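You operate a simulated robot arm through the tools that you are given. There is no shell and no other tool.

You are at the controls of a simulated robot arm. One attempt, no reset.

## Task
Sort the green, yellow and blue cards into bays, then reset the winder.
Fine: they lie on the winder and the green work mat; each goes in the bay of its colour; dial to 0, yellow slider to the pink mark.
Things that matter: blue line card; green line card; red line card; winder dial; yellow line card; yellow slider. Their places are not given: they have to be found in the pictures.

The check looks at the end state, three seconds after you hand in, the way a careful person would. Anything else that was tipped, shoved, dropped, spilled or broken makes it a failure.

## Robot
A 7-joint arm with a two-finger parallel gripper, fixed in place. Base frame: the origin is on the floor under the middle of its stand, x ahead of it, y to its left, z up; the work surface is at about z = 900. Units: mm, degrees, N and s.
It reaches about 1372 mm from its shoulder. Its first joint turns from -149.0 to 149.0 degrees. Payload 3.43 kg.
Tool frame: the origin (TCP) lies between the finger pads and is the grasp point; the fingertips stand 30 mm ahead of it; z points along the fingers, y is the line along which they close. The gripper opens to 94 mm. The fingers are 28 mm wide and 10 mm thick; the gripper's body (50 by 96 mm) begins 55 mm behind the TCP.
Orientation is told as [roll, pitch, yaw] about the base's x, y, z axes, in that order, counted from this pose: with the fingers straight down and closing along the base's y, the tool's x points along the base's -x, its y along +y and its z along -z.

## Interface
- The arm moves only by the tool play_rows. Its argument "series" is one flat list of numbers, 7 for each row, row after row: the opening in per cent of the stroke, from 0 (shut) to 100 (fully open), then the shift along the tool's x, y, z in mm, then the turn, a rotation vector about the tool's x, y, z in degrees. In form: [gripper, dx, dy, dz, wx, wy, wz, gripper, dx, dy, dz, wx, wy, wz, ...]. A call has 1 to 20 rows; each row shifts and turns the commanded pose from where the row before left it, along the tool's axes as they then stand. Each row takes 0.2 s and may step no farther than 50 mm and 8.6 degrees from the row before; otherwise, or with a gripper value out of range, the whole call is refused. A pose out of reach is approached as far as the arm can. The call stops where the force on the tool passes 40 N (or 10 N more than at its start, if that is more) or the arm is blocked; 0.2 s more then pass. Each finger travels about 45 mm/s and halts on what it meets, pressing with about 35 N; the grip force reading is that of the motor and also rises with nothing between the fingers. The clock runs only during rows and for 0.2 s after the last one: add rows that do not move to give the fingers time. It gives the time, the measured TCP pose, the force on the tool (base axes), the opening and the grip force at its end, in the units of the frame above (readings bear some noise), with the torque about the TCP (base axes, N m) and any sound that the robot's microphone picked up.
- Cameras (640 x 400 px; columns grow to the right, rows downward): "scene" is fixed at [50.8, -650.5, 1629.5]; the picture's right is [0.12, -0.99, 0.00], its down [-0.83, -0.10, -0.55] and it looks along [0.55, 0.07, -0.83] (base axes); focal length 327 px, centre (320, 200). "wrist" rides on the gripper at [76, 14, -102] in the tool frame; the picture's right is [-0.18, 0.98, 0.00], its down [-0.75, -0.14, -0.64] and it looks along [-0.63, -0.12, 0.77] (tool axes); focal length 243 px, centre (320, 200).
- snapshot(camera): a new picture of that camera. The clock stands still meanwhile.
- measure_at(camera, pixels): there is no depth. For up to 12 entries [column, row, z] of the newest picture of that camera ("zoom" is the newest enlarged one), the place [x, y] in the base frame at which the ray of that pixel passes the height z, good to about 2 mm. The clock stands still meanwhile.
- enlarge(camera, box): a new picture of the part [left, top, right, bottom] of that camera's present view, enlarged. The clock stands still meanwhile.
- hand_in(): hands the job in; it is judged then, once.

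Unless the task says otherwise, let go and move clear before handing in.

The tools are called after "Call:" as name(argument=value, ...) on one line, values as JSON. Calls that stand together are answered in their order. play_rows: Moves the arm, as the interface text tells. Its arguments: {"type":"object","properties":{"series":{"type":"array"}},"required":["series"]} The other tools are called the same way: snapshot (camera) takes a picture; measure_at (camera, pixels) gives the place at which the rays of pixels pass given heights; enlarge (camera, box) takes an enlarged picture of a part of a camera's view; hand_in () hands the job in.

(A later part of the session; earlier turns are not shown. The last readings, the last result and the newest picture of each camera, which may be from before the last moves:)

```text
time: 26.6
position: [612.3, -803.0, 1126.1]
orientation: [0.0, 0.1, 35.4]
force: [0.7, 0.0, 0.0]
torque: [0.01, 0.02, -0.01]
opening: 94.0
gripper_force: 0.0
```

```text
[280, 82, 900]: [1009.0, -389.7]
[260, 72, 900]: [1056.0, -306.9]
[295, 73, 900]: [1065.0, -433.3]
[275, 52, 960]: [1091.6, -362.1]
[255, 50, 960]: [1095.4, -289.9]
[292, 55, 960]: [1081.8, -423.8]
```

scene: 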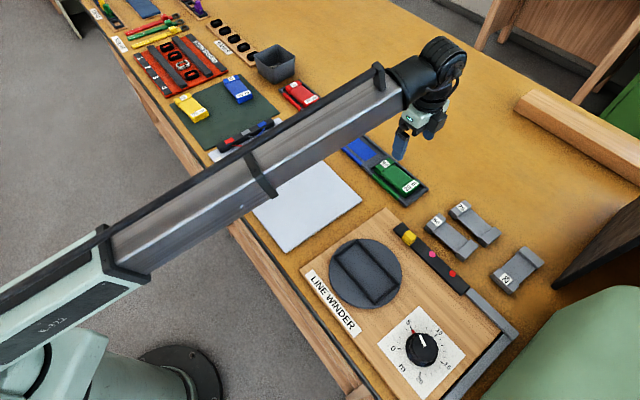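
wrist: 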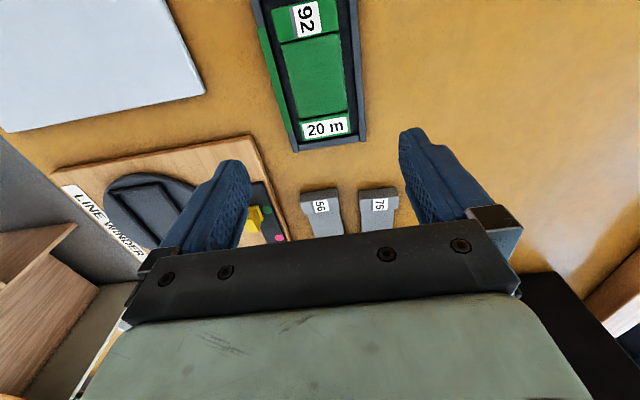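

I'm at yaw 35, so I'll set yaw 39 and travel high over to the blue card.

Call:
play_rows(series=[100, 0, 0, 0, 0, 0, -3.6, 100, -42.3, 15.5, 0, 0, 0, 0, 100, -42.3, 15.5, 0, 0, 0, 0, 100, -42.3, 15.5, 0, 0, 0, 0, 100, -42.3, 15.5, 0, 0, 0, 0, 100, -42.3, 15.5, 0, 0, 0, 0, 100, -42.3, 15.5, 0, 0, 0, 0, 100, -42.3, 15.5, 0, 0, 0, 0, 100, -42.3, 15.5, 0, 0, 0, 0, 100, -42.3, 15.5, 0, 0, 0, 0, 100, -42.3, 15.5, 0, 0, 0, 0, 100, -42.3, 15.5, 0, 0, 0, 0, 100, -42.3, 15.5, 0, 0, 0, 0, 100, -42.3, 15.5, 0, 0, 0, 0, 100, -42.3, 15.5, 0, 0, 0, 0, 100, 0, 0, 0, 0, 0, 0])

Call:
snapshot(camera="wrist")

Call:
snapshot(camera="scene")

```text
time: 30.0
position: [936.8, -261.3, 1126.1]
orientation: [-0.1, 0.0, 38.8]
force: [0.2, -0.1, 0.0]
torque: [0.02, -0.01, 0.0]
opening: 94.0
gripper_force: 0.1
```

```text
taken
```

wrist: 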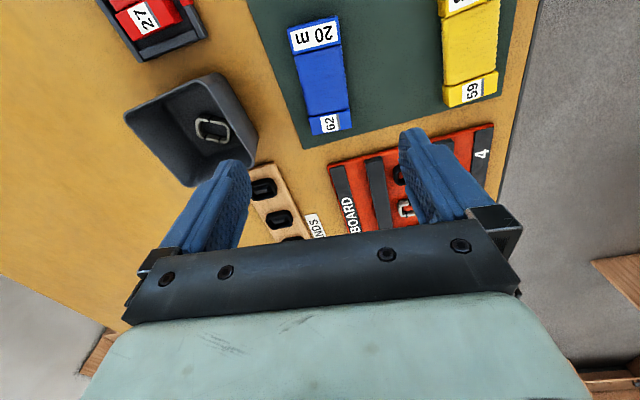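

```text
taken
```

scene: 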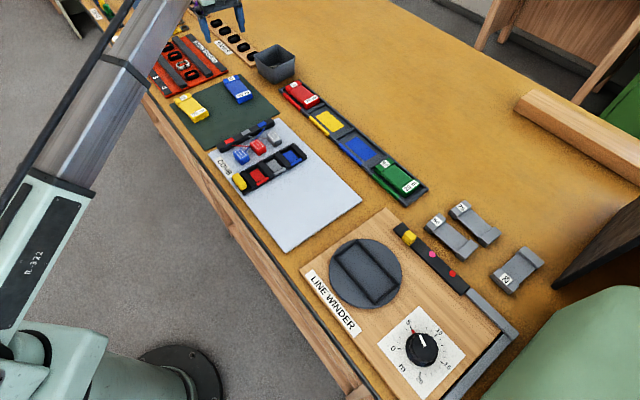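

The blue card is at (320,75) in the wrist view. I'll enlarge it, and the scene has a clear view of the bays too.

Call:
enlarge(camera="scene", box=[276, 70, 436, 170])

Call:
enlarge(camera="wrist", box=[220, 0, 420, 125])

```text
4.00 times, centred on (356, 120) of scene
```

zoom: 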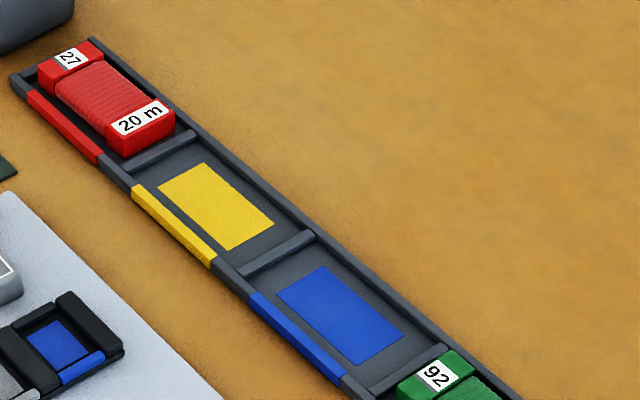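

```text
3.20 times, centred on (320, 62) of wrist
```

zoom: 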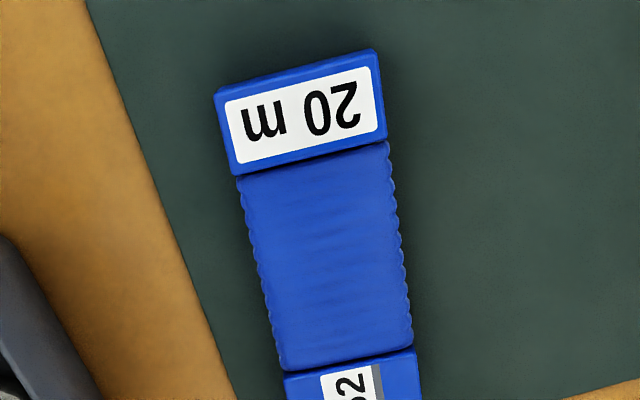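

Call:
measure_at(camera="zoom", pixels=[[215, 92, 925], [373, 50, 925], [387, 138, 925], [232, 175, 925], [285, 378, 925], [417, 352, 925], [268, 290, 925], [406, 270, 925]])

Call:
measure_at(camera="wrist", pixels=[[313, 134, 925], [352, 129, 925], [288, 28, 925], [337, 15, 925], [309, 117, 925], [351, 110, 925]])

Call:
measure_at(camera="scene", pixels=[[315.2, 116.5, 904], [326.5, 110.3, 904], [344.8, 126.5, 904], [333, 133, 904], [344.5, 143.5, 904], [356.8, 136.5, 904], [377.5, 154.5, 904], [364.7, 161.5, 904]])

```text
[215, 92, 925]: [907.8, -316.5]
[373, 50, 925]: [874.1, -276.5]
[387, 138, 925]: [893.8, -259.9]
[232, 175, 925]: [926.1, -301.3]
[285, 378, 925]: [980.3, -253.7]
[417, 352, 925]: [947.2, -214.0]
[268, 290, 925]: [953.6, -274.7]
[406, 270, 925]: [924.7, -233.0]
```

```text
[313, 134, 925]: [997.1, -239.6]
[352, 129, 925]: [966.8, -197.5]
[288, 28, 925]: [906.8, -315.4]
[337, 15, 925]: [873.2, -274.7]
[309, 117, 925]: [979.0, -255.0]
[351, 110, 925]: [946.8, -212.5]
```

```text
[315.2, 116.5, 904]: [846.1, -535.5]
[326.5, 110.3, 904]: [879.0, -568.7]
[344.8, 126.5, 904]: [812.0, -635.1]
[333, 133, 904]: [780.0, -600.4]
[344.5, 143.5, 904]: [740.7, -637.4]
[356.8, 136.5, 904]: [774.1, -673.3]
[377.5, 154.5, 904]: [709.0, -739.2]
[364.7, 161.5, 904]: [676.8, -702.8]
```

The card's centre is about (936,-258) with its axis at 40.5°. I'll align and descend in stages to z 942, with the fingertips about 10 mm above the mat.

Call:
play_rows(series=[100, -1.4, 2.5, 20, 0, 0, -1.6, 100, 0, 0, 45, 0, 0, 0, 100, 0, 0, 45, 0, 0, 0, 100, 0, 0, 30, 0, 0, 0, 100, 0, 0, 15, 0, 0, 0, 100, 0, 0, 0, 0, 0, 0])

Call:
snapshot(camera="wrist")

```text
time: 31.4
position: [936.8, -259.7, 970.0]
orientation: [0.0, 0.0, 40.4]
force: [-0.7, 1.0, -0.4]
torque: [-0.02, 0.02, -0.01]
opening: 93.8
gripper_force: 0.1
```

```text
taken
```

wrist: 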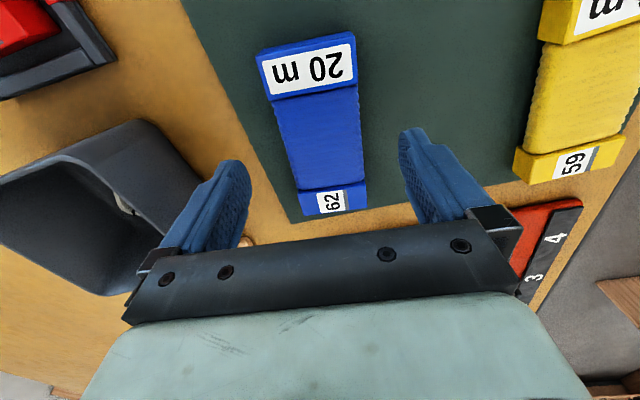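

Call:
enlarge(camera="wrist", box=[192, 70, 448, 230])

Call:
measure_at(camera="wrist", pixels=[[257, 55, 925], [353, 33, 925], [271, 99, 925], [357, 84, 925], [297, 193, 925], [365, 183, 925]])

```text
2.50 times, centred on (320, 150) of wrist
```

zoom: 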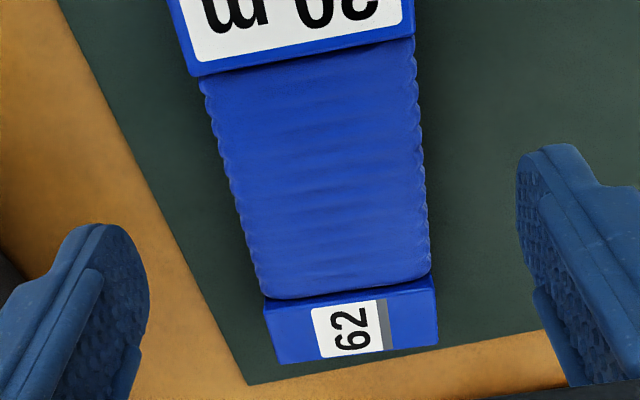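

```text
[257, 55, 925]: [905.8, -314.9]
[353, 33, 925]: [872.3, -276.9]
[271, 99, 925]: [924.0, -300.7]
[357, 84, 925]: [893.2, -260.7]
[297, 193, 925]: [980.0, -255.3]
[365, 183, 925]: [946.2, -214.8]
```

The card's centre is 2 mm off in tool y. I'll correct that, go down to z 942, and close.

Call:
play_rows(series=[100, 0, 2.2, 15, 0, 0, 0, 100, 0, 0, 9, 0, 0, 0, 100, 0, 0, 4, 0, 0, 0, 75, 0, 0, 0, 0, 0, 0, 60, 0, 0, 0, 0, 0, 0, 45, 0, 0, 0, 0, 0, 0, 40, 0, 0, 0, 0, 0, 0, 40, 0, 0, 0, 0, 0, 0, 40, 0, 0, 0, 0, 0, 0])

Call:
enlarge(camera="wrist", box=[192, 70, 448, 230])

```text
time: 33.4
position: [935.7, -259.2, 941.8]
orientation: [-0.1, 0.0, 40.4]
force: [0.4, 1.1, 0.0]
torque: [0.0, -0.05, -0.06]
opening: 53.1
gripper_force: 35.4
```

```text
2.50 times, centred on (320, 150) of wrist
```

zoom: 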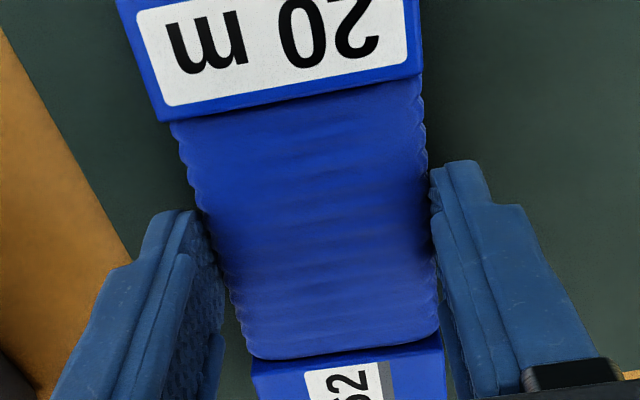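

The blue card is gripped at 53.1 mm. I'll lift slowly, turn to yaw 45 and carry it over the blue bay centre (725,-689).

Call:
play_rows(series=[40, 0, 0, -5, 0, 0, 0, 40, 0, 0, -15, 0, 0, 0, 40, 0, 0, -35, 0, 0, 0, 40, 0, 0, -40, 0, 0, -2.3, 40, 0, 0, -35, 0, 0, -2.3, 40, 41.1, -14.1, 0, 0, 0, 0, 40, 41.1, -14.1, 0, 0, 0, 0, 40, 41.1, -14.1, 0, 0, 0, 0, 40, 41.1, -14.1, 0, 0, 0, 0, 40, 41.1, -14.1, 0, 0, 0, 0, 40, 41.1, -14.1, 0, 0, 0, 0, 40, 41.1, -14.1, 0, 0, 0, 0, 40, 41.1, -14.1, 0, 0, 0, 0, 40, 41.1, -14.1, 0, 0, 0, 0, 40, 41.1, -14.1, 0, 0, 0, 0, 40, 41.1, -14.1, 0, 0, 0, 0, 40, 0, 0, 0, 0, 0, 0])

Call:
snapshot(camera="wrist")

Call:
snapshot(camera="scene")

```text
time: 37.0
position: [724.9, -687.4, 1070.7]
orientation: [0.0, 0.0, 45.0]
force: [-0.3, 0.7, -1.1]
torque: [-0.03, 0.04, -0.01]
opening: 53.1
gripper_force: 34.8
```

```text
taken
```

wrist: 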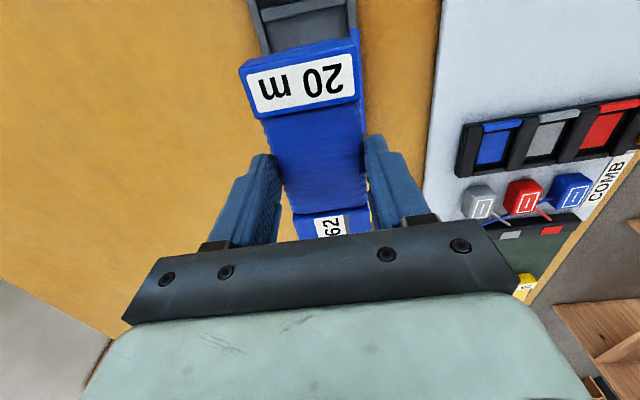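

```text
taken
```

scene: 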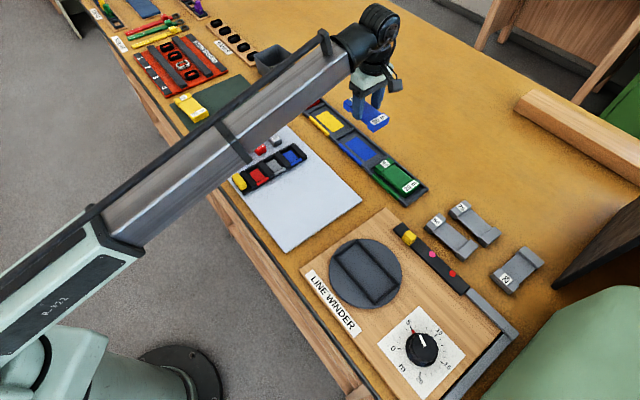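

The blue card hangs over the blue bay. I'll check its position in hand and the bay edges by both cameras.

Call:
measure_at(camera="wrist", pixels=[[240, 68, 1053], [353, 38, 1053], [253, 118, 1053], [358, 97, 1053], [296, 216, 1053], [369, 205, 1053], [253, 0, 908], [356, 0, 908], [262, 52, 908], [359, 30, 908]])

Call:
enlarge(camera="scene", box=[300, 90, 428, 210])

Call:
enlarge(camera="wrist", box=[220, 0, 420, 125])

```text
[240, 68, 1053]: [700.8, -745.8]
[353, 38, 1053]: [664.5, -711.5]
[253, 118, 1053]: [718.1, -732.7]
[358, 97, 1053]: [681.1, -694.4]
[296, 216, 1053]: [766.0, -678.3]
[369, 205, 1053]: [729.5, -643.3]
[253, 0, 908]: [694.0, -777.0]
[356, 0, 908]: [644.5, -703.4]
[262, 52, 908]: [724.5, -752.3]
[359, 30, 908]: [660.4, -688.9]
```

```text
3.33 times, centred on (364, 150) of scene
```

zoom: 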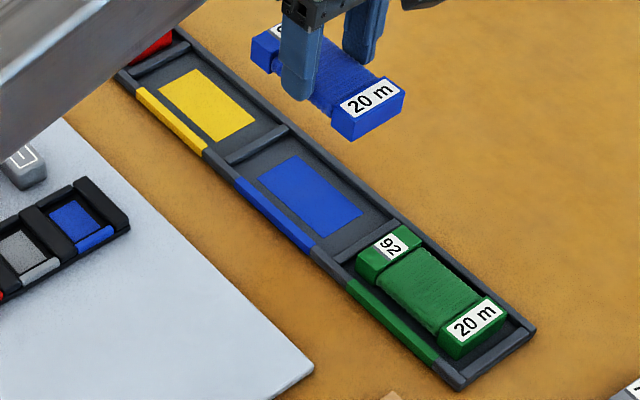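

```text
3.20 times, centred on (320, 62) of wrist
```

zoom: 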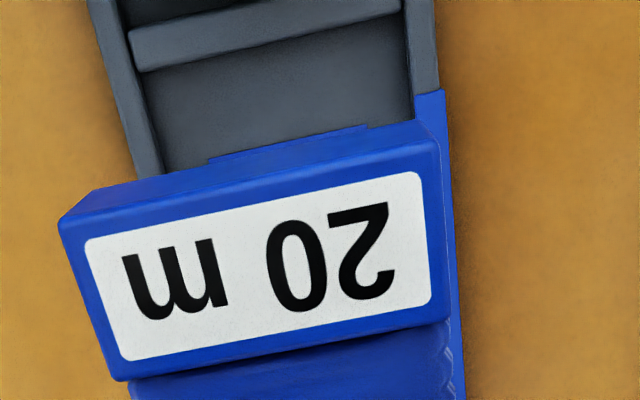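

Call:
measure_at(camera="zoom", pixels=[[88, 0, 910], [118, 0, 910], [402, 0, 910], [434, 0, 910], [131, 32, 910], [138, 70, 910], [400, 10, 910], [396, 0, 910], [210, 160, 904], [368, 126, 904]])

```text
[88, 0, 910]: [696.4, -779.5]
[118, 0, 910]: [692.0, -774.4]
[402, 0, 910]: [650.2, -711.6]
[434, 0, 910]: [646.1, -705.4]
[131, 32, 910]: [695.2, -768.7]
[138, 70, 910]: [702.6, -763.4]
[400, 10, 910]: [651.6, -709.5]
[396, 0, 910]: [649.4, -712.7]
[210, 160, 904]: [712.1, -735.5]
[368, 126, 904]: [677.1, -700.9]
```

The bay's centre line (u≈999.6) and the card agree within 2 mm. I'll trim slightly and lower to just above the bay.

Call:
play_rows(series=[40, -1, -1.5, 30, 0, 0, 0, 40, 0, 0, 40, 0, 0, 0, 40, 0, 0, 30, 0, 0, 0, 40, 0, 0, 14, 0, 0, 0, 40, 0, 0, 0, 0, 0, 0])

Call:
snapshot(camera="wrist")

Call:
enlarge(camera="scene", box=[300, 90, 428, 170])

```text
time: 38.2
position: [727.5, -687.4, 957.9]
orientation: [0.0, 0.0, 45.0]
force: [0.1, -0.4, -0.5]
torque: [-0.02, -0.04, 0.0]
opening: 53.0
gripper_force: 34.8
```

```text
taken
```

wrist: 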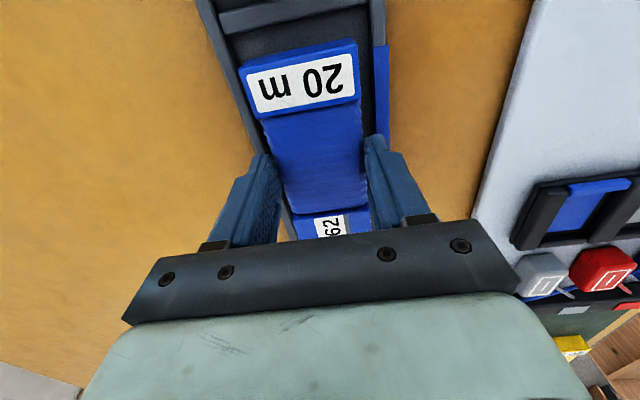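

```text
5.00 times, centred on (364, 130) of scene
```

zoom: 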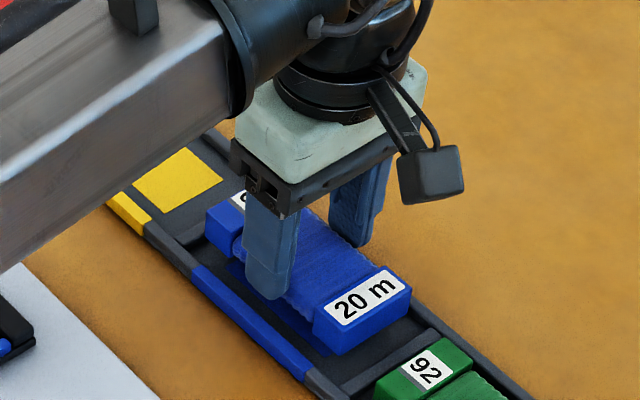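

Alignment looks good in both views. I'll lower in small steps until the card touches.

Call:
play_rows(series=[40, 0, 0, 5, 0, 0, 0, 40, 0, 0, 3, 0, 0, 0, 40, 0, 0, 2, 0, 0, 0, 40, 0, 0, 2, 0, 0, 0, 40, 0, 0, 0, 0, 0, 0])

```text
time: 39.4
position: [726.2, -686.7, 946.8]
orientation: [0.0, 0.0, 45.0]
force: [-0.4, 0.4, 0.3]
torque: [0.01, 0.0, 0.01]
opening: 53.0
gripper_force: 35.1
```

Call:
play_rows(series=[40, 0, 0, 1, 0, 0, 0, 40, 0, 0, 1, 0, 0, 0, 40, 0, 0, 0, 0, 0, 0])

Call:
enlarge(camera="scene", box=[300, 90, 428, 170])

```text
time: 40.2
position: [728.1, -687.9, 944.8]
orientation: [0.0, 0.1, 45.0]
force: [-0.1, -0.4, -1.1]
torque: [-0.01, -0.01, 0.01]
opening: 52.9
gripper_force: 34.9
```

```text
5.00 times, centred on (364, 130) of scene
```

zoom: 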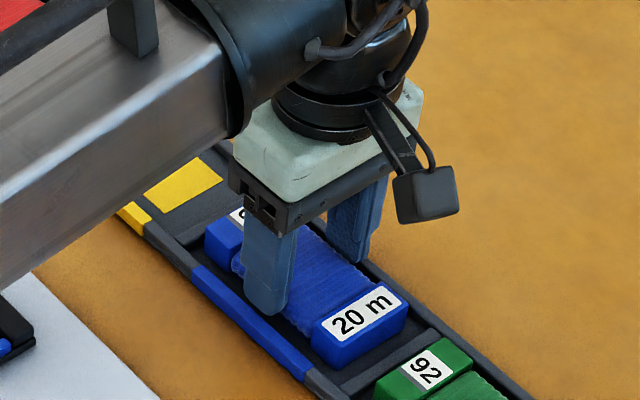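

No contact yet at z 944.8, so I'll continue by 1 mm steps.

Call:
play_rows(series=[40, 0, 0, 1, 0, 0, 0, 40, 0, 0, 0, 0, 0, 0, 40, 0, 0, 1, 0, 0, 0, 40, 0, 0, 0, 0, 0, 0])

```text
time: 41.2
position: [727.0, -687.4, 943.8]
orientation: [-0.1, 0.0, 45.0]
force: [-0.1, -0.3, 10.5]
torque: [0.08, 0.0, 0.0]
opening: 53.1
gripper_force: 35.3
```

Contact at z 943.8 with 10 N, so the card is on the bay floor. I'll release gently and rise.

Call:
play_rows(series=[60, 0, 0, 0, 0, 0, 0, 63, 0, 0, 0, 0, 0, 0, 63, 0, 0, 0, 0, 0, 0, 63, 0, 0, -10, 0, 0, 0, 70, 0, 0, -20, 0, 0, 0, 90, 0, 0, -40, 0, 0, 0, 100, 0, 0, -45, 0, 0, 0, 100, 0, 0, -40, 0, 0, 0, 100, 0, 0, 0, 0, 0, 0])

Call:
snapshot(camera="wrist")

Call:
enlarge(camera="scene", box=[300, 90, 428, 170])

```text
time: 43.2
position: [726.1, -687.7, 1097.0]
orientation: [0.0, 0.0, 45.0]
force: [-0.5, 0.0, 0.8]
torque: [0.03, 0.0, 0.0]
opening: 93.8
gripper_force: 0.0
```

```text
taken
```

wrist: 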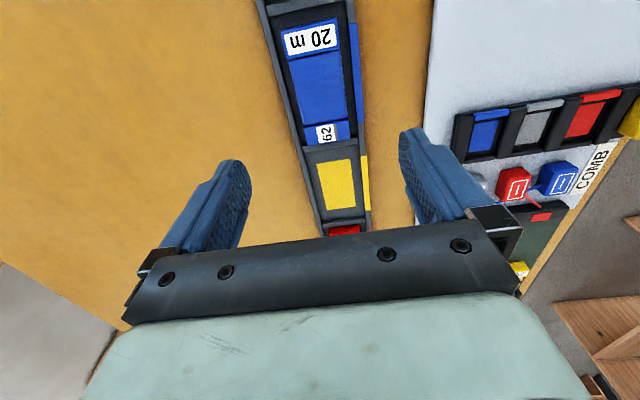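

```text
5.00 times, centred on (364, 130) of scene
```

zoom: 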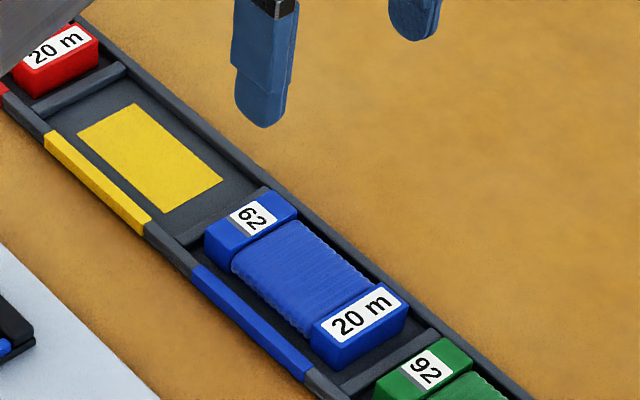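

Call:
enlarge(camera="wrist", box=[230, 0, 420, 240])

Call:
measure_at(camera="wrist", pixels=[[284, 33, 927], [337, 22, 927], [309, 145, 927], [350, 139, 927], [303, 151, 910], [356, 143, 910]])

```text
1.67 times, centred on (325, 120) of wrist
```

zoom: 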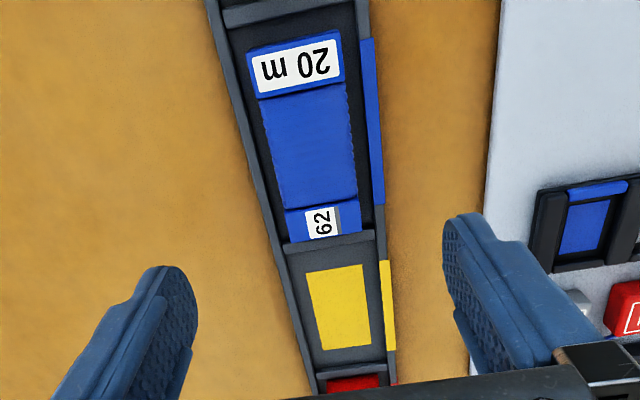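

```text
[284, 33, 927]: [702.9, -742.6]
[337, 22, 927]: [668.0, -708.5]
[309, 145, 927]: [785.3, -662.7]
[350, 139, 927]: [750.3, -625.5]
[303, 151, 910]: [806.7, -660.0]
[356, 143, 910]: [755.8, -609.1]
```

The blue card lies flat within its dividers. Now I'll travel to the yellow card near (825,-136).

Call:
play_rows(series=[100, -38.3, 26.6, 0, 0, 0, 0, 100, -38.3, 26.6, 0, 0, 0, 0, 100, -38.3, 26.6, 0, 0, 0, 0, 100, -38.3, 26.6, 0, 0, 0, 0, 100, -38.3, 26.6, 0, 0, 0, 0, 100, -38.3, 26.6, 0, 0, 0, 0, 100, -38.3, 26.6, 0, 0, 0, 0, 100, -38.3, 26.6, 0, 0, 0, 0, 100, -38.3, 26.6, 0, 0, 0, 0, 100, -38.3, 26.6, 0, 0, 0, 0, 100, -38.3, 26.6, 0, 0, 0, 0, 100, -38.3, 26.6, 0, 0, 0, 0, 100, 0, 0, 0, 0, 0, -2, 100, 0, 0, 0, 0, 0, 0])

Call:
snapshot(camera="wrist")

Call:
snapshot(camera="scene")

```text
time: 46.2
position: [826.1, -135.4, 1096.1]
orientation: [0.1, -0.1, 47.0]
force: [0.0, 0.3, -0.7]
torque: [0.03, -0.02, -0.03]
opening: 93.9
gripper_force: 0.0
```

```text
taken
```

wrist: 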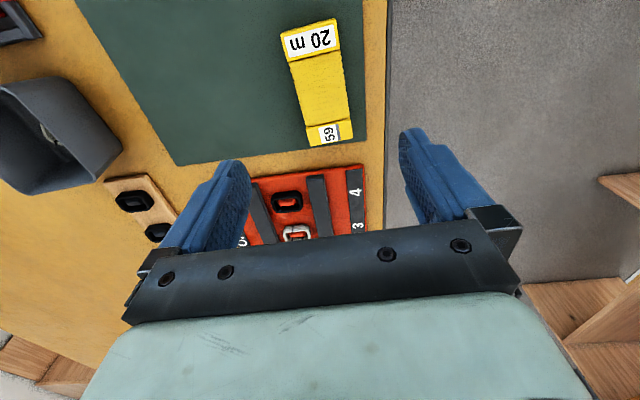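

```text
taken
```

scene: 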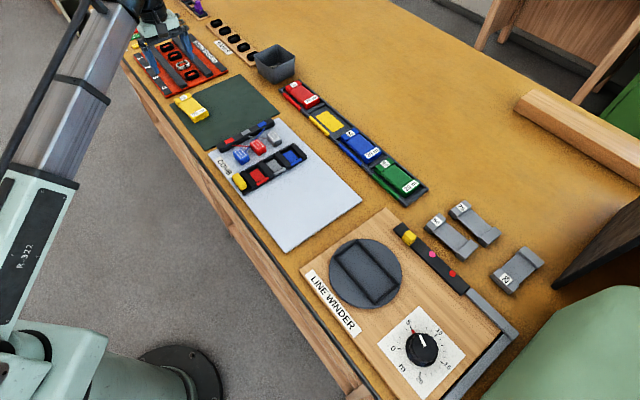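

Call:
enlarge(camera="wrist", box=[220, 10, 420, 135])

Call:
measure_at(camera="wrist", pixels=[[280, 36, 925], [337, 19, 925], [286, 63, 925], [342, 52, 925], [305, 123, 925], [351, 118, 925], [310, 146, 925], [354, 139, 925]])

```text
3.20 times, centred on (320, 72) of wrist
```

zoom: 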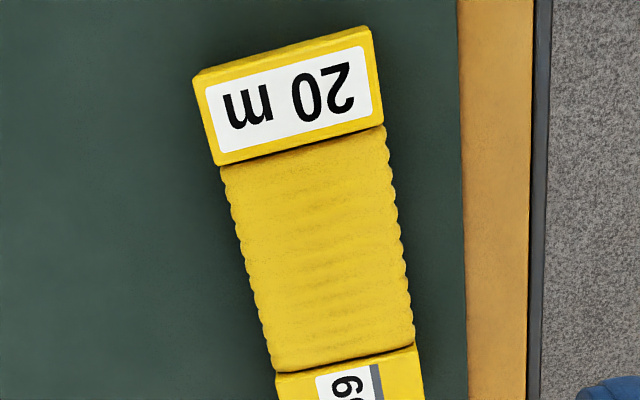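

```text
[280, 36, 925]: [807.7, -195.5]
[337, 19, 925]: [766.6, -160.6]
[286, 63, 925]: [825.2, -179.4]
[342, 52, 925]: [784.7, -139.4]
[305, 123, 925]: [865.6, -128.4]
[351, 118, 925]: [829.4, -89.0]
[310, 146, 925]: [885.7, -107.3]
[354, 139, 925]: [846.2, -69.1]
```

Call:
measure_at(camera="zoom", pixels=[[200, 88, 925], [370, 38, 925], [219, 164, 925], [384, 124, 925], [276, 376, 925], [417, 348, 925], [242, 255, 925], [400, 230, 925]])

```text
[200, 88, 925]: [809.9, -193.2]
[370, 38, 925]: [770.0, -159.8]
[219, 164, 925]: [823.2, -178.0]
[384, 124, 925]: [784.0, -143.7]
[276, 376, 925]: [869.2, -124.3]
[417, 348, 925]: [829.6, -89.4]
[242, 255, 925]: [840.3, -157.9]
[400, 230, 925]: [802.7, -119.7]
```

The yellow card's axis is at 49.4° and its width centre is within 1 mm of the TCP. I'll align and descend.

Call:
play_rows(series=[100, -1, 0.6, 30, 0, 0, -2.4, 100, 0, 0, 45, 0, 0, 0, 100, 0, 0, 35, 0, 0, 0, 100, 0, 0, 16, 0, 0, 0, 100, 0, 0, 0, 0, 0, 0])

Call:
enlarge(camera="wrist", box=[192, 70, 448, 230])

```text
time: 47.4
position: [826.0, -135.5, 972.0]
orientation: [0.1, 0.0, 49.4]
force: [-0.2, 0.7, 0.0]
torque: [0.01, 0.01, 0.02]
opening: 94.0
gripper_force: 0.1
```

```text
2.50 times, centred on (320, 150) of wrist
```

zoom: 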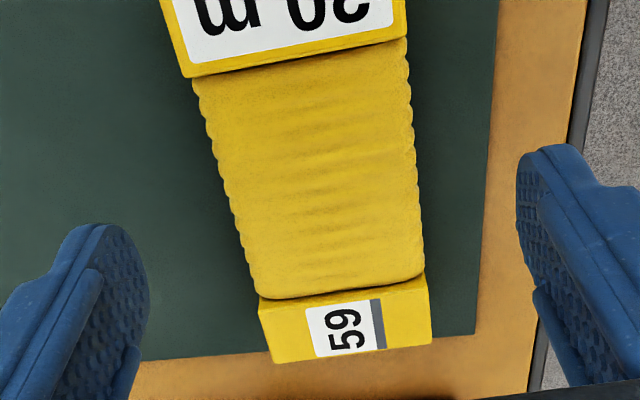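

Call:
measure_at(camera="zoom", pixels=[[183, 77, 925], [407, 35, 925], [258, 297, 925], [425, 272, 925], [228, 185, 925], [415, 160, 925], [270, 362, 925], [432, 343, 925]])

```text
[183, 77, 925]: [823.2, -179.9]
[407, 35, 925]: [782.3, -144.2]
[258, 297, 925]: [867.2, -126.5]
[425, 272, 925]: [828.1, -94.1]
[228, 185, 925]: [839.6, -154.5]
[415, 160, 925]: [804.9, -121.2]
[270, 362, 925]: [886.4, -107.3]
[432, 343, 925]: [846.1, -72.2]
```

Centred within 1 mm. I'll descend to z 942 and close.

Call:
play_rows(series=[100, 0, 0, 15, 0, 0, 0, 100, 0, 0, 10, 0, 0, 0, 100, 0, 0, 5, 0, 0, 0, 75, 0, 0, 0, 0, 0, 0, 60, 0, 0, 0, 0, 0, 0, 45, 0, 0, 0, 0, 0, 0, 40, 0, 0, 0, 0, 0, 0, 40, 0, 0, 0, 0, 0, 0, 40, 0, 0, 0, 0, 0, 0])

Call:
enlarge(camera="wrist", box=[192, 70, 448, 230])

```text
time: 49.4
position: [825.8, -136.3, 940.9]
orientation: [0.0, 0.0, 49.4]
force: [0.3, 0.3, 0.3]
torque: [0.03, 0.01, -0.03]
opening: 53.0
gripper_force: 34.7
```

```text
2.50 times, centred on (320, 150) of wrist
```

zoom: 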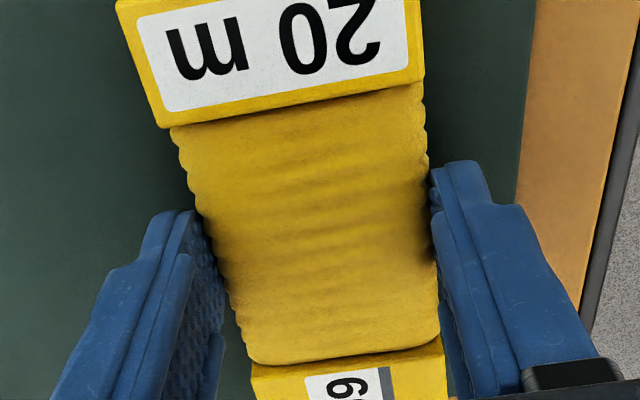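

The yellow card is gripped at 53.0 mm. I'll lift it, turn to yaw 45, and carry it to the yellow bay centre (829,-585).

Call:
play_rows(series=[40, 0, 0, -5, 0, 0, 0, 40, 0, 0, -15, 0, 0, 0, 40, 0, 0, -35, 0, 0, 0, 40, 0, 0, -40, 0, 0, 2.2, 40, 0, 0, -35, 0, 0, 2.2, 40, 31.5, -32, 0, 0, 0, 0, 40, 31.5, -32, 0, 0, 0, 0, 40, 31.5, -32, 0, 0, 0, 0, 40, 31.5, -32, 0, 0, 0, 0, 40, 31.5, -32, 0, 0, 0, 0, 40, 31.5, -32, 0, 0, 0, 0, 40, 31.5, -32, 0, 0, 0, 0, 40, 31.5, -32, 0, 0, 0, 0, 40, 31.5, -32, 0, 0, 0, 0, 40, 31.5, -32, 0, 0, 0, 0, 40, 0, 0, 0, 0, 0, 0])

Call:
snapshot(camera="wrist")

Call:
snapshot(camera="scene")

```text
time: 52.8
position: [830.3, -586.0, 1071.4]
orientation: [0.0, 0.0, 45.0]
force: [-0.4, 0.6, -0.3]
torque: [0.03, -0.03, 0.0]
opening: 53.3
gripper_force: 34.6
```

```text
taken
```

wrist: 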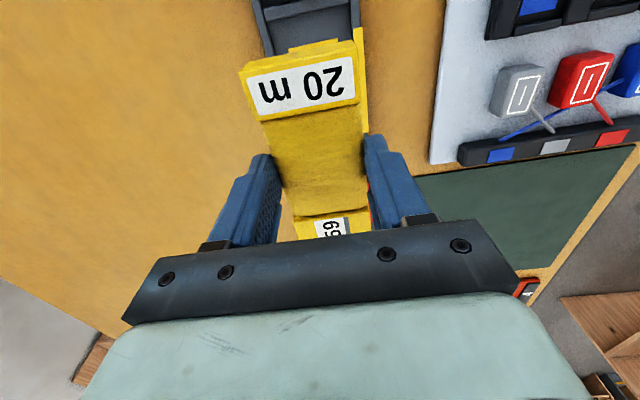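

```text
taken
```

scene: 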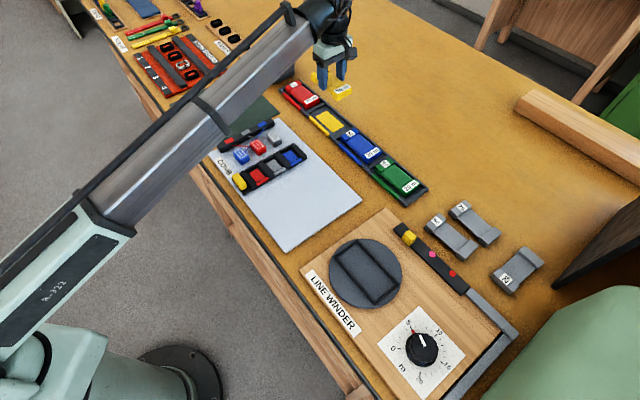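

Call:
enlarge(camera="wrist", box=[220, 0, 420, 125])

Call:
measure_at(camera="wrist", pixels=[[240, 72, 1053], [354, 43, 1053], [253, 121, 1053], [359, 100, 1053]])

```text
3.20 times, centred on (320, 62) of wrist
```

zoom: 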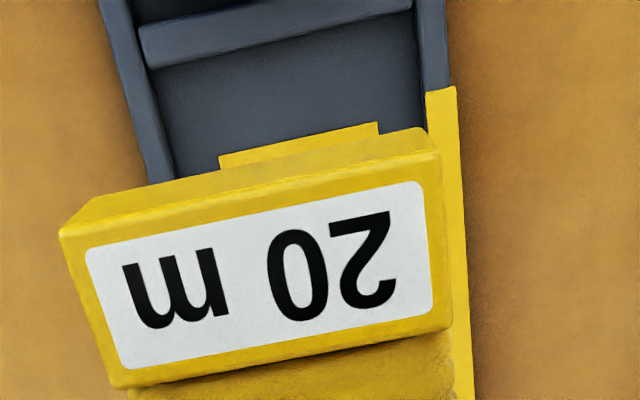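

```text
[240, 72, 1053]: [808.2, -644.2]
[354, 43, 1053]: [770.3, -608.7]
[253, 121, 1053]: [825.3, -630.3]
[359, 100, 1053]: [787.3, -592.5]
```

The yellow card's centre (v≈173.6, u≈1001) is nearly over the bay's. I'll trim 1.5 mm and lower to z 958 for a last look.

Call:
play_rows(series=[40, 0, 1.5, 30, 0, 0, 0, 40, 0, 0, 40, 0, 0, 0, 40, 0, 0, 30, 0, 0, 0, 40, 0, 0, 13, 0, 0, 0, 40, 0, 0, 0, 0, 0, 0])

Call:
snapshot(camera="wrist")

Call:
enlarge(camera="scene", box=[270, 70, 398, 150])

```text
time: 54.0
position: [829.4, -584.5, 957.4]
orientation: [0.1, 0.0, 45.0]
force: [-0.2, 0.2, -1.4]
torque: [0.0, -0.01, 0.0]
opening: 53.0
gripper_force: 34.9
```

```text
taken
```

wrist: 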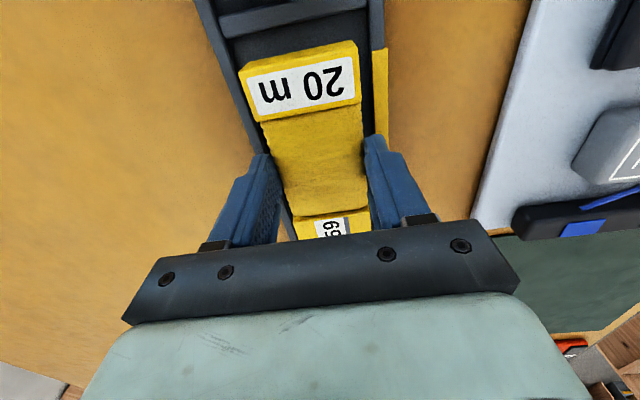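

```text
5.00 times, centred on (334, 110) of scene
```

zoom: 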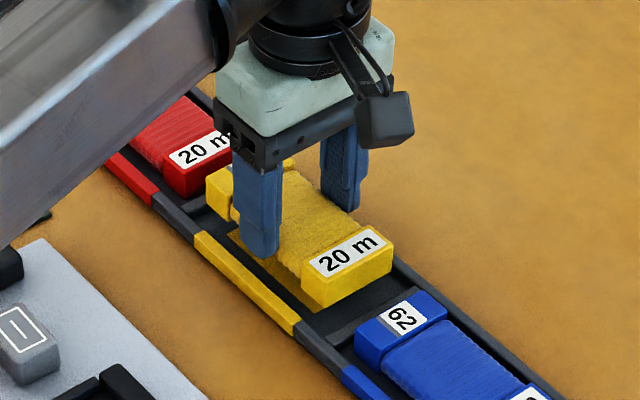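

Everything lines up, so I'll lower until contact.

Call:
play_rows(series=[40, 0, 0, 5, 0, 0, 0, 40, 0, 0, 4, 0, 0, 0, 40, 0, 0, 3, 0, 0, 0, 40, 0, 0, 1, 0, 0, 0, 40, 0, 0, 0, 0, 0, 0])

Call:
play_rows(series=[40, 0, 0, 1, 0, 0, 0, 40, 0, 0, 0, 0, 0, 0])

```text
time: 55.2
position: [828.7, -583.6, 945.1]
orientation: [0.1, 0.1, 44.9]
force: [0.5, 0.3, -0.8]
torque: [0.0, -0.01, 0.01]
opening: 53.0
gripper_force: 35.2
```

```text
time: 55.8
position: [827.9, -583.2, 944.5]
orientation: [0.0, 0.1, 45.1]
force: [-0.1, 0.0, -0.8]
torque: [-0.03, -0.01, 0.04]
opening: 53.0
gripper_force: 34.6
```

Call:
play_rows(series=[40, 0, 0, 1, 0, 0, 0, 40, 0, 0, 0, 0, 0, 0])

Call:
play_rows(series=[40, 0, 0, 0.7, 0, 0, 0, 40, 0, 0, 0, 0, 0, 0])

```text
time: 56.4
position: [828.5, -583.1, 943.8]
orientation: [0.0, 0.1, 45.0]
force: [0.5, 0.1, -0.6]
torque: [-0.02, 0.02, 0.0]
opening: 52.9
gripper_force: 34.9
```

```text
time: 57.0
position: [828.9, -583.6, 941.6]
orientation: [0.0, 0.0, 45.0]
force: [0.3, -0.4, -0.7]
torque: [0.01, 0.0, 0.01]
opening: 52.8
gripper_force: 35.1
```

No contact yet, so I'll go on 1 mm at a time.

Call:
play_rows(series=[40, 0, 0, 0.8, 0, 0, 0, 40, 0, 0, 0, 0, 0, 0])

Call:
enlarge(camera="scene", box=[270, 70, 398, 150])

```text
time: 57.6
position: [828.7, -584.3, 942.6]
orientation: [0.1, -0.1, 45.0]
force: [-0.7, -0.7, 2.6]
torque: [0.01, -0.04, -0.02]
opening: 53.0
gripper_force: 34.7
```

```text
5.00 times, centred on (334, 110) of scene
```

zoom: 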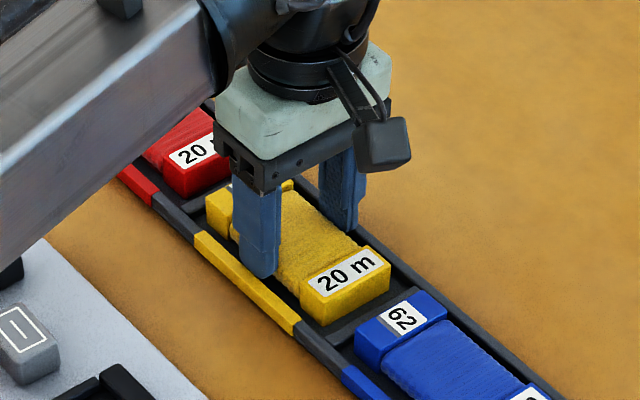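

The force has turned up to +2.6 N at z 942, so the card is just touching the floor. I'll release and rise.

Call:
play_rows(series=[58, 0, 0, 0, 0, 0, 0, 63, 0, 0, 0, 0, 0, 0, 63, 0, 0, 0, 0, 0, 0, 63, 0, 0, -10, 0, 0, 0, 70, 0, 0, -20, 0, 0, 0, 90, 0, 0, -40, 0, 0, 0, 100, 0, 0, -45, 0, 0, 0, 100, 0, 0, -40, 0, 0, 0, 100, 0, 0, 0, 0, 0, 0])

Call:
enlarge(camera="wrist", box=[230, 0, 420, 240])

Call:
enlarge(camera="scene", box=[270, 70, 398, 150])

```text
time: 59.6
position: [829.4, -584.2, 1096.0]
orientation: [0.0, 0.0, 45.0]
force: [0.0, 0.1, -0.1]
torque: [0.0, -0.02, 0.0]
opening: 93.9
gripper_force: 0.0
```

```text
1.67 times, centred on (325, 120) of wrist
```

zoom: 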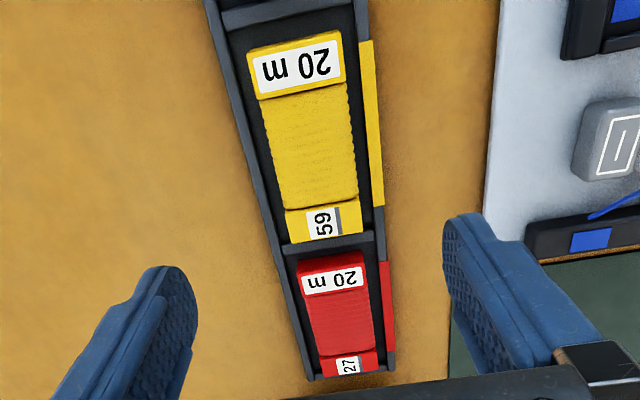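

```text
5.00 times, centred on (334, 110) of scene
```

zoom: 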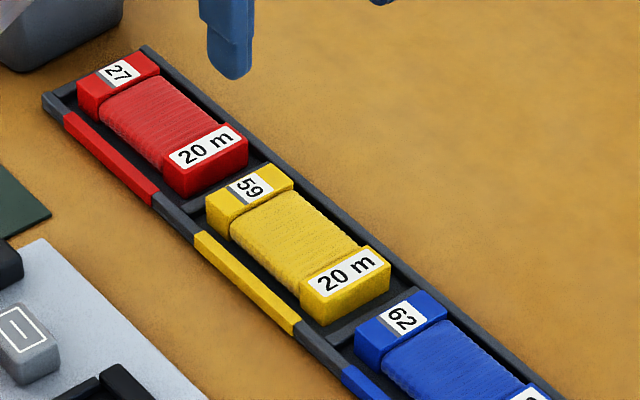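

All three cards now sit flat in their bays, matching the red one. Next is the winder: I'll turn the tool to about yaw -108, which leaves room for the dial turn, and then travel there.

Call:
play_rows(series=[100, 0, 0, 0, 0, 0, 8.5, 100, 0, 0, 0, 0, 0, 8.5, 100, 0, 0, 0, 0, 0, 8.5, 100, 0, 0, 0, 0, 0, 8.5, 100, 0, 0, 0, 0, 0, 8.5, 100, 0, 0, 0, 0, 0, 8.5, 100, 0, 0, 0, 0, 0, 8.5, 100, 0, 0, 0, 0, 0, 8.5, 100, 0, 0, 0, 0, 0, 8.5, 100, 0, 0, 0, 0, 0, 8.5, 100, 0, 0, 0, 0, 0, 8.5, 100, 0, 0, 0, 0, 0, 8.5, 100, 0, 0, 0, 0, 0, 8.5, 100, 0, 0, 0, 0, 0, 8.5, 100, 0, 0, 0, 0, 0, 8.5, 100, 0, 0, 0, 0, 0, 8.5, 100, 0, 0, 0, 0, 0, 8.5, 100, 0, 0, 0, 0, 0, 8.5, 100, 0, 0, 0, 0, 0, 0])

Call:
play_rows(series=[100, -27.4, -34.5, 0, 0, 0, 0, 100, -27.4, -34.5, 0, 0, 0, 0, 100, -27.4, -34.5, 0, 0, 0, 0, 100, -27.4, -34.5, 0, 0, 0, 0, 100, -27.4, -34.5, 0, 0, 0, 0, 100, -27.4, -34.5, 0, 0, 0, 0, 100, -27.4, -34.5, 0, 0, 0, 0, 100, -27.4, -34.5, 0, 0, 0, 0, 100, -27.4, -34.5, 0, 0, 0, 0, 100, -27.4, -34.5, 0, 0, 0, 0, 100, -27.4, -34.5, 0, 0, 0, 0, 100, -27.4, -34.5, 0, 0, 0, 0, 100, -27.4, -34.5, 0, 0, 0, 0, 100, -27.4, -34.5, 0, 0, 0, 0, 100, 0, 0, 0, 0, 0, 0])

Call:
snapshot(camera="wrist")

Call:
snapshot(camera="scene")

```text
time: 63.6
position: [829.3, -584.3, 1097.4]
orientation: [0.1, 0.1, -108.1]
force: [0.4, -0.3, 0.5]
torque: [0.02, 0.0, -0.02]
opening: 93.9
gripper_force: 0.1
```

```text
time: 66.8
position: [249.7, -800.2, 1097.4]
orientation: [0.1, 0.0, -108.0]
force: [0.2, -0.2, 0.2]
torque: [0.0, -0.04, -0.01]
opening: 93.7
gripper_force: 0.0
```

```text
taken
```

wrist: 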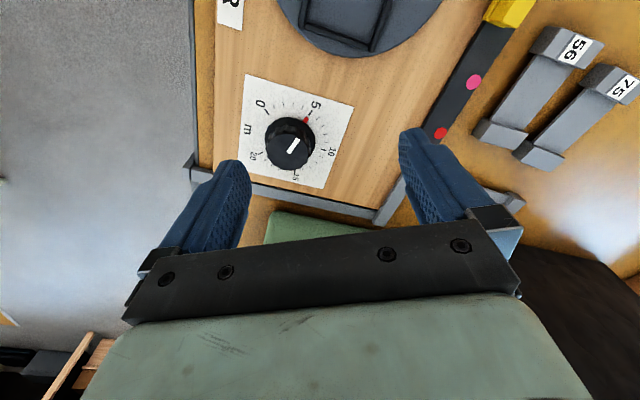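

```text
taken
```

scene: 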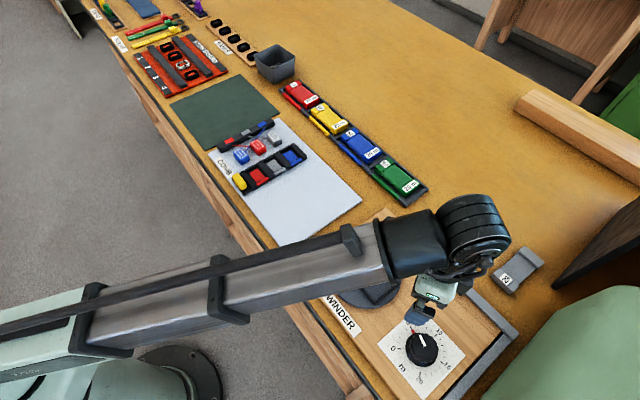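

Call:
enlarge(camera="wrist", box=[220, 65, 380, 165])

Call:
enlarge(camera="scene", box=[370, 300, 482, 400])

```text
4.00 times, centred on (300, 115) of wrist
```

zoom: 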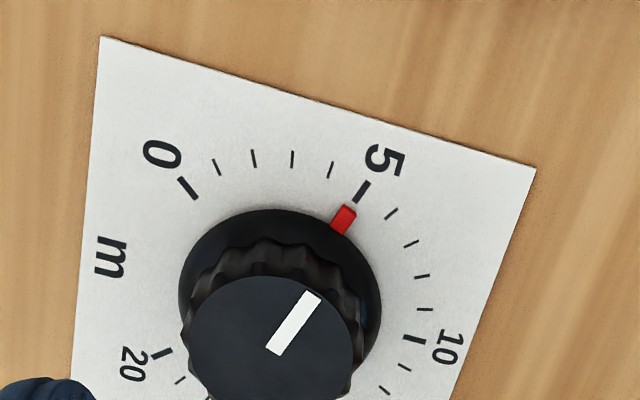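

```text
4.00 times, centred on (426, 350) of scene
```

zoom: 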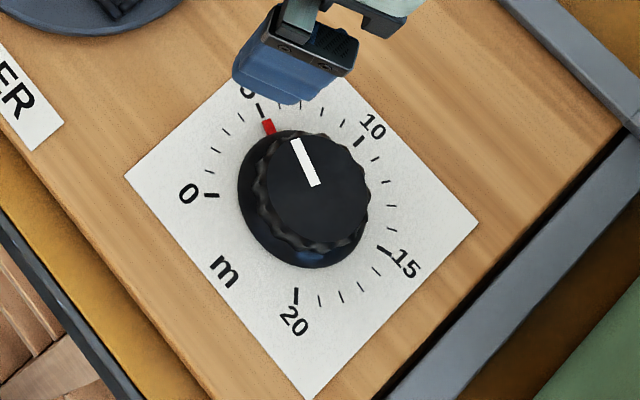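

The red pointer stands at 5 on the scale. I'll measure the ticks and the knob to get its centre, radius, height and the turn needed.

Call:
measure_at(camera="zoom", pixels=[[211, 195, 921], [358, 142, 921], [385, 250, 921], [296, 296, 921], [261, 111, 921], [269, 127, 925], [125, 176, 921], [478, 224, 921], [315, 398, 921]])

Call:
measure_at(camera="wrist", pixels=[[266.8, 112, 921], [310.3, 113, 921], [323.5, 149.5, 921], [260.3, 153.5, 921], [305.8, 120, 925], [245, 74.5, 921], [354, 107, 921], [287.5, 152, 950], [287.5, 152, 940]])

```text
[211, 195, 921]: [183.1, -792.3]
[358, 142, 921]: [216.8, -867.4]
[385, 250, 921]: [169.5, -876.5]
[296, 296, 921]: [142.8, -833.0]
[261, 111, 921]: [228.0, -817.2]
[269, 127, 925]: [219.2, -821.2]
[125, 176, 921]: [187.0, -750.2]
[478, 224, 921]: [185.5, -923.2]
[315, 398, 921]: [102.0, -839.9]
```

```text
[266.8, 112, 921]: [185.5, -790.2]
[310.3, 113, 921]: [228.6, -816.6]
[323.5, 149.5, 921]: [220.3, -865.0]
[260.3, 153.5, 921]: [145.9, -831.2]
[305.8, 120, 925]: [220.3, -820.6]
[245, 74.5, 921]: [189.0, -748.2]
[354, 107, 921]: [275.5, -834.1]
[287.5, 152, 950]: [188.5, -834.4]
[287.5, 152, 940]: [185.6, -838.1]
```

Call:
measure_at(camera="scene", pixels=[[425.5, 347.5, 940], [425.5, 347.5, 950], [425.5, 347.5, 960], [412.3, 347.5, 950], [438.7, 346.3, 950], [425.5, 333.8, 950], [425.5, 360.5, 950]])

Call:
measure_at(camera="wrist", pixels=[[267, 151, 950], [309, 151, 950], [287.5, 134, 950], [320.5, 200, 900], [473, 82, 922], [440, 133, 922], [507, 10, 940]])

```text
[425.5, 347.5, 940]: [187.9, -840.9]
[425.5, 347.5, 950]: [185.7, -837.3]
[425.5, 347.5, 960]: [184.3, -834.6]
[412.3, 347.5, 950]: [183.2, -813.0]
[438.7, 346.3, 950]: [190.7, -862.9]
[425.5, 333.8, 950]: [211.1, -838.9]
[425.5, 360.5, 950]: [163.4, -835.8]
```

```text
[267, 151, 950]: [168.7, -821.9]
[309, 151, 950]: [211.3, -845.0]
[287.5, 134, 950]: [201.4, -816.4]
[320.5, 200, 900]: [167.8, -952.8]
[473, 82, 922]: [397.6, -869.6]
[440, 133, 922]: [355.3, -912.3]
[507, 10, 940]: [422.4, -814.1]
```

The knob axis is at about (188,-836), its top is at about z 950 and its diameter about 49 mm. The scale is 14° per unit, so I need a 70° turn counter-clockwise from above. I'll move over the knob and look.

Call:
play_rows(series=[100, -26.7, -24, 15, 0, 0, 0, 100, -26.7, -24, 25, 0, 0, 0, 100, 0, 0, 25, 0, 0, 0, 100, 0, 0, 0, 0, 0, 0])

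Call:
snapshot(camera="wrist")

Call:
snapshot(camera="scene")

```text
time: 67.8
position: [188.5, -835.2, 1033.4]
orientation: [0.0, 0.0, -108.0]
force: [0.6, -1.6, 0.4]
torque: [0.02, 0.0, 0.01]
opening: 94.1
gripper_force: 0.0
```

```text
taken
```

wrist: 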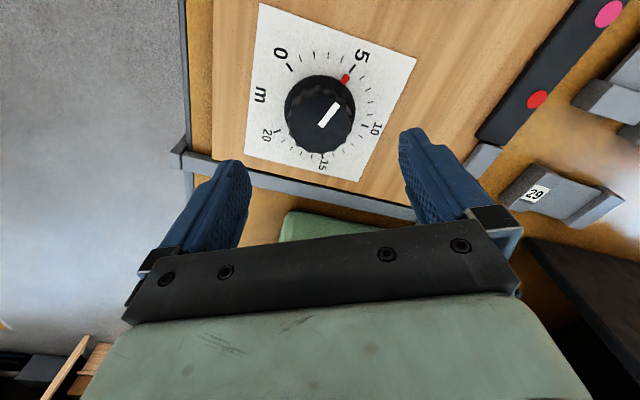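

```text
taken
```

scene: 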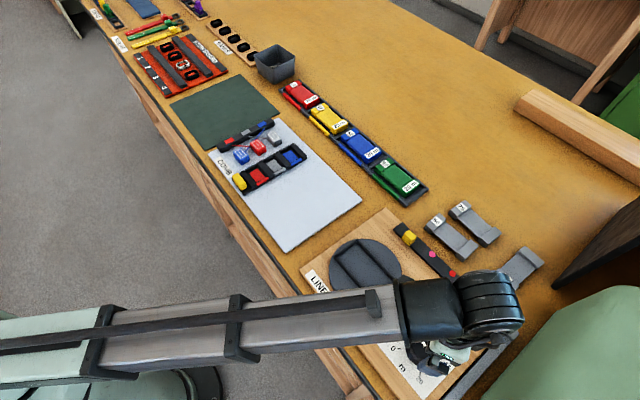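

The knob is centred between the fingers at (320,117) in the wrist view. Before descending I'll check where the grey rail lies relative to the fingers, and enlarge the slider in the clear scene view.

Call:
measure_at(camera="wrist", pixels=[[178, 152, 930], [250, 176, 930], [320, 198, 930], [410, 215, 930], [186, 165, 930], [485, 150, 930], [320, 107, 950], [286, 107, 945], [355, 107, 945]])

Call:
enlarge(camera="wrist", box=[220, 40, 420, 165])

Call:
enlarge(camera="scene", box=[380, 210, 476, 290])

```text
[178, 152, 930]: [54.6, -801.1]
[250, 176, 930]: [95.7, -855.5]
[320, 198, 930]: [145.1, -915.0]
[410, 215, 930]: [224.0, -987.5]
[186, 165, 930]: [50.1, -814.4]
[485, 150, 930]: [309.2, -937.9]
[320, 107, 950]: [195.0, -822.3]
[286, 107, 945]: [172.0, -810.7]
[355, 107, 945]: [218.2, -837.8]
```

```text
3.20 times, centred on (320, 102) of wrist
```

zoom: 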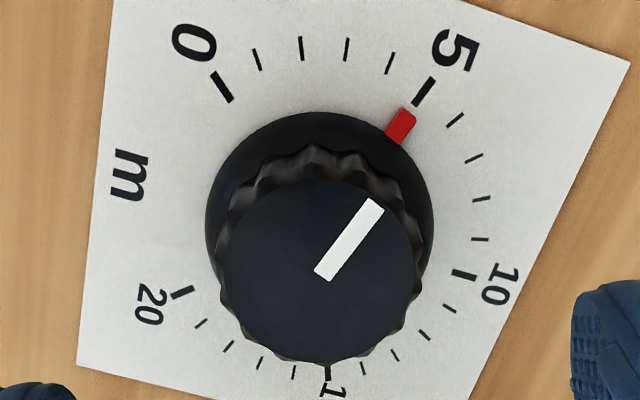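

```text
5.00 times, centred on (428, 250) of scene
```

zoom: 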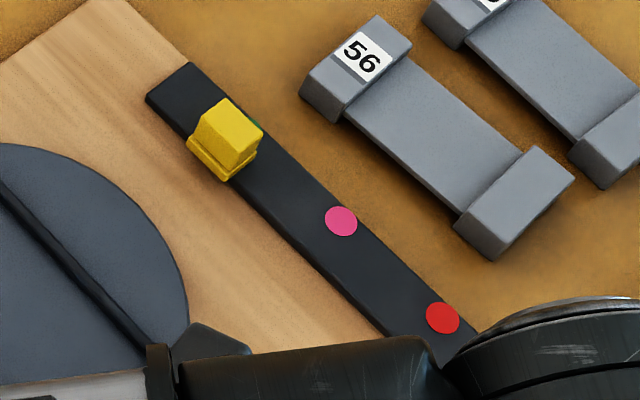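

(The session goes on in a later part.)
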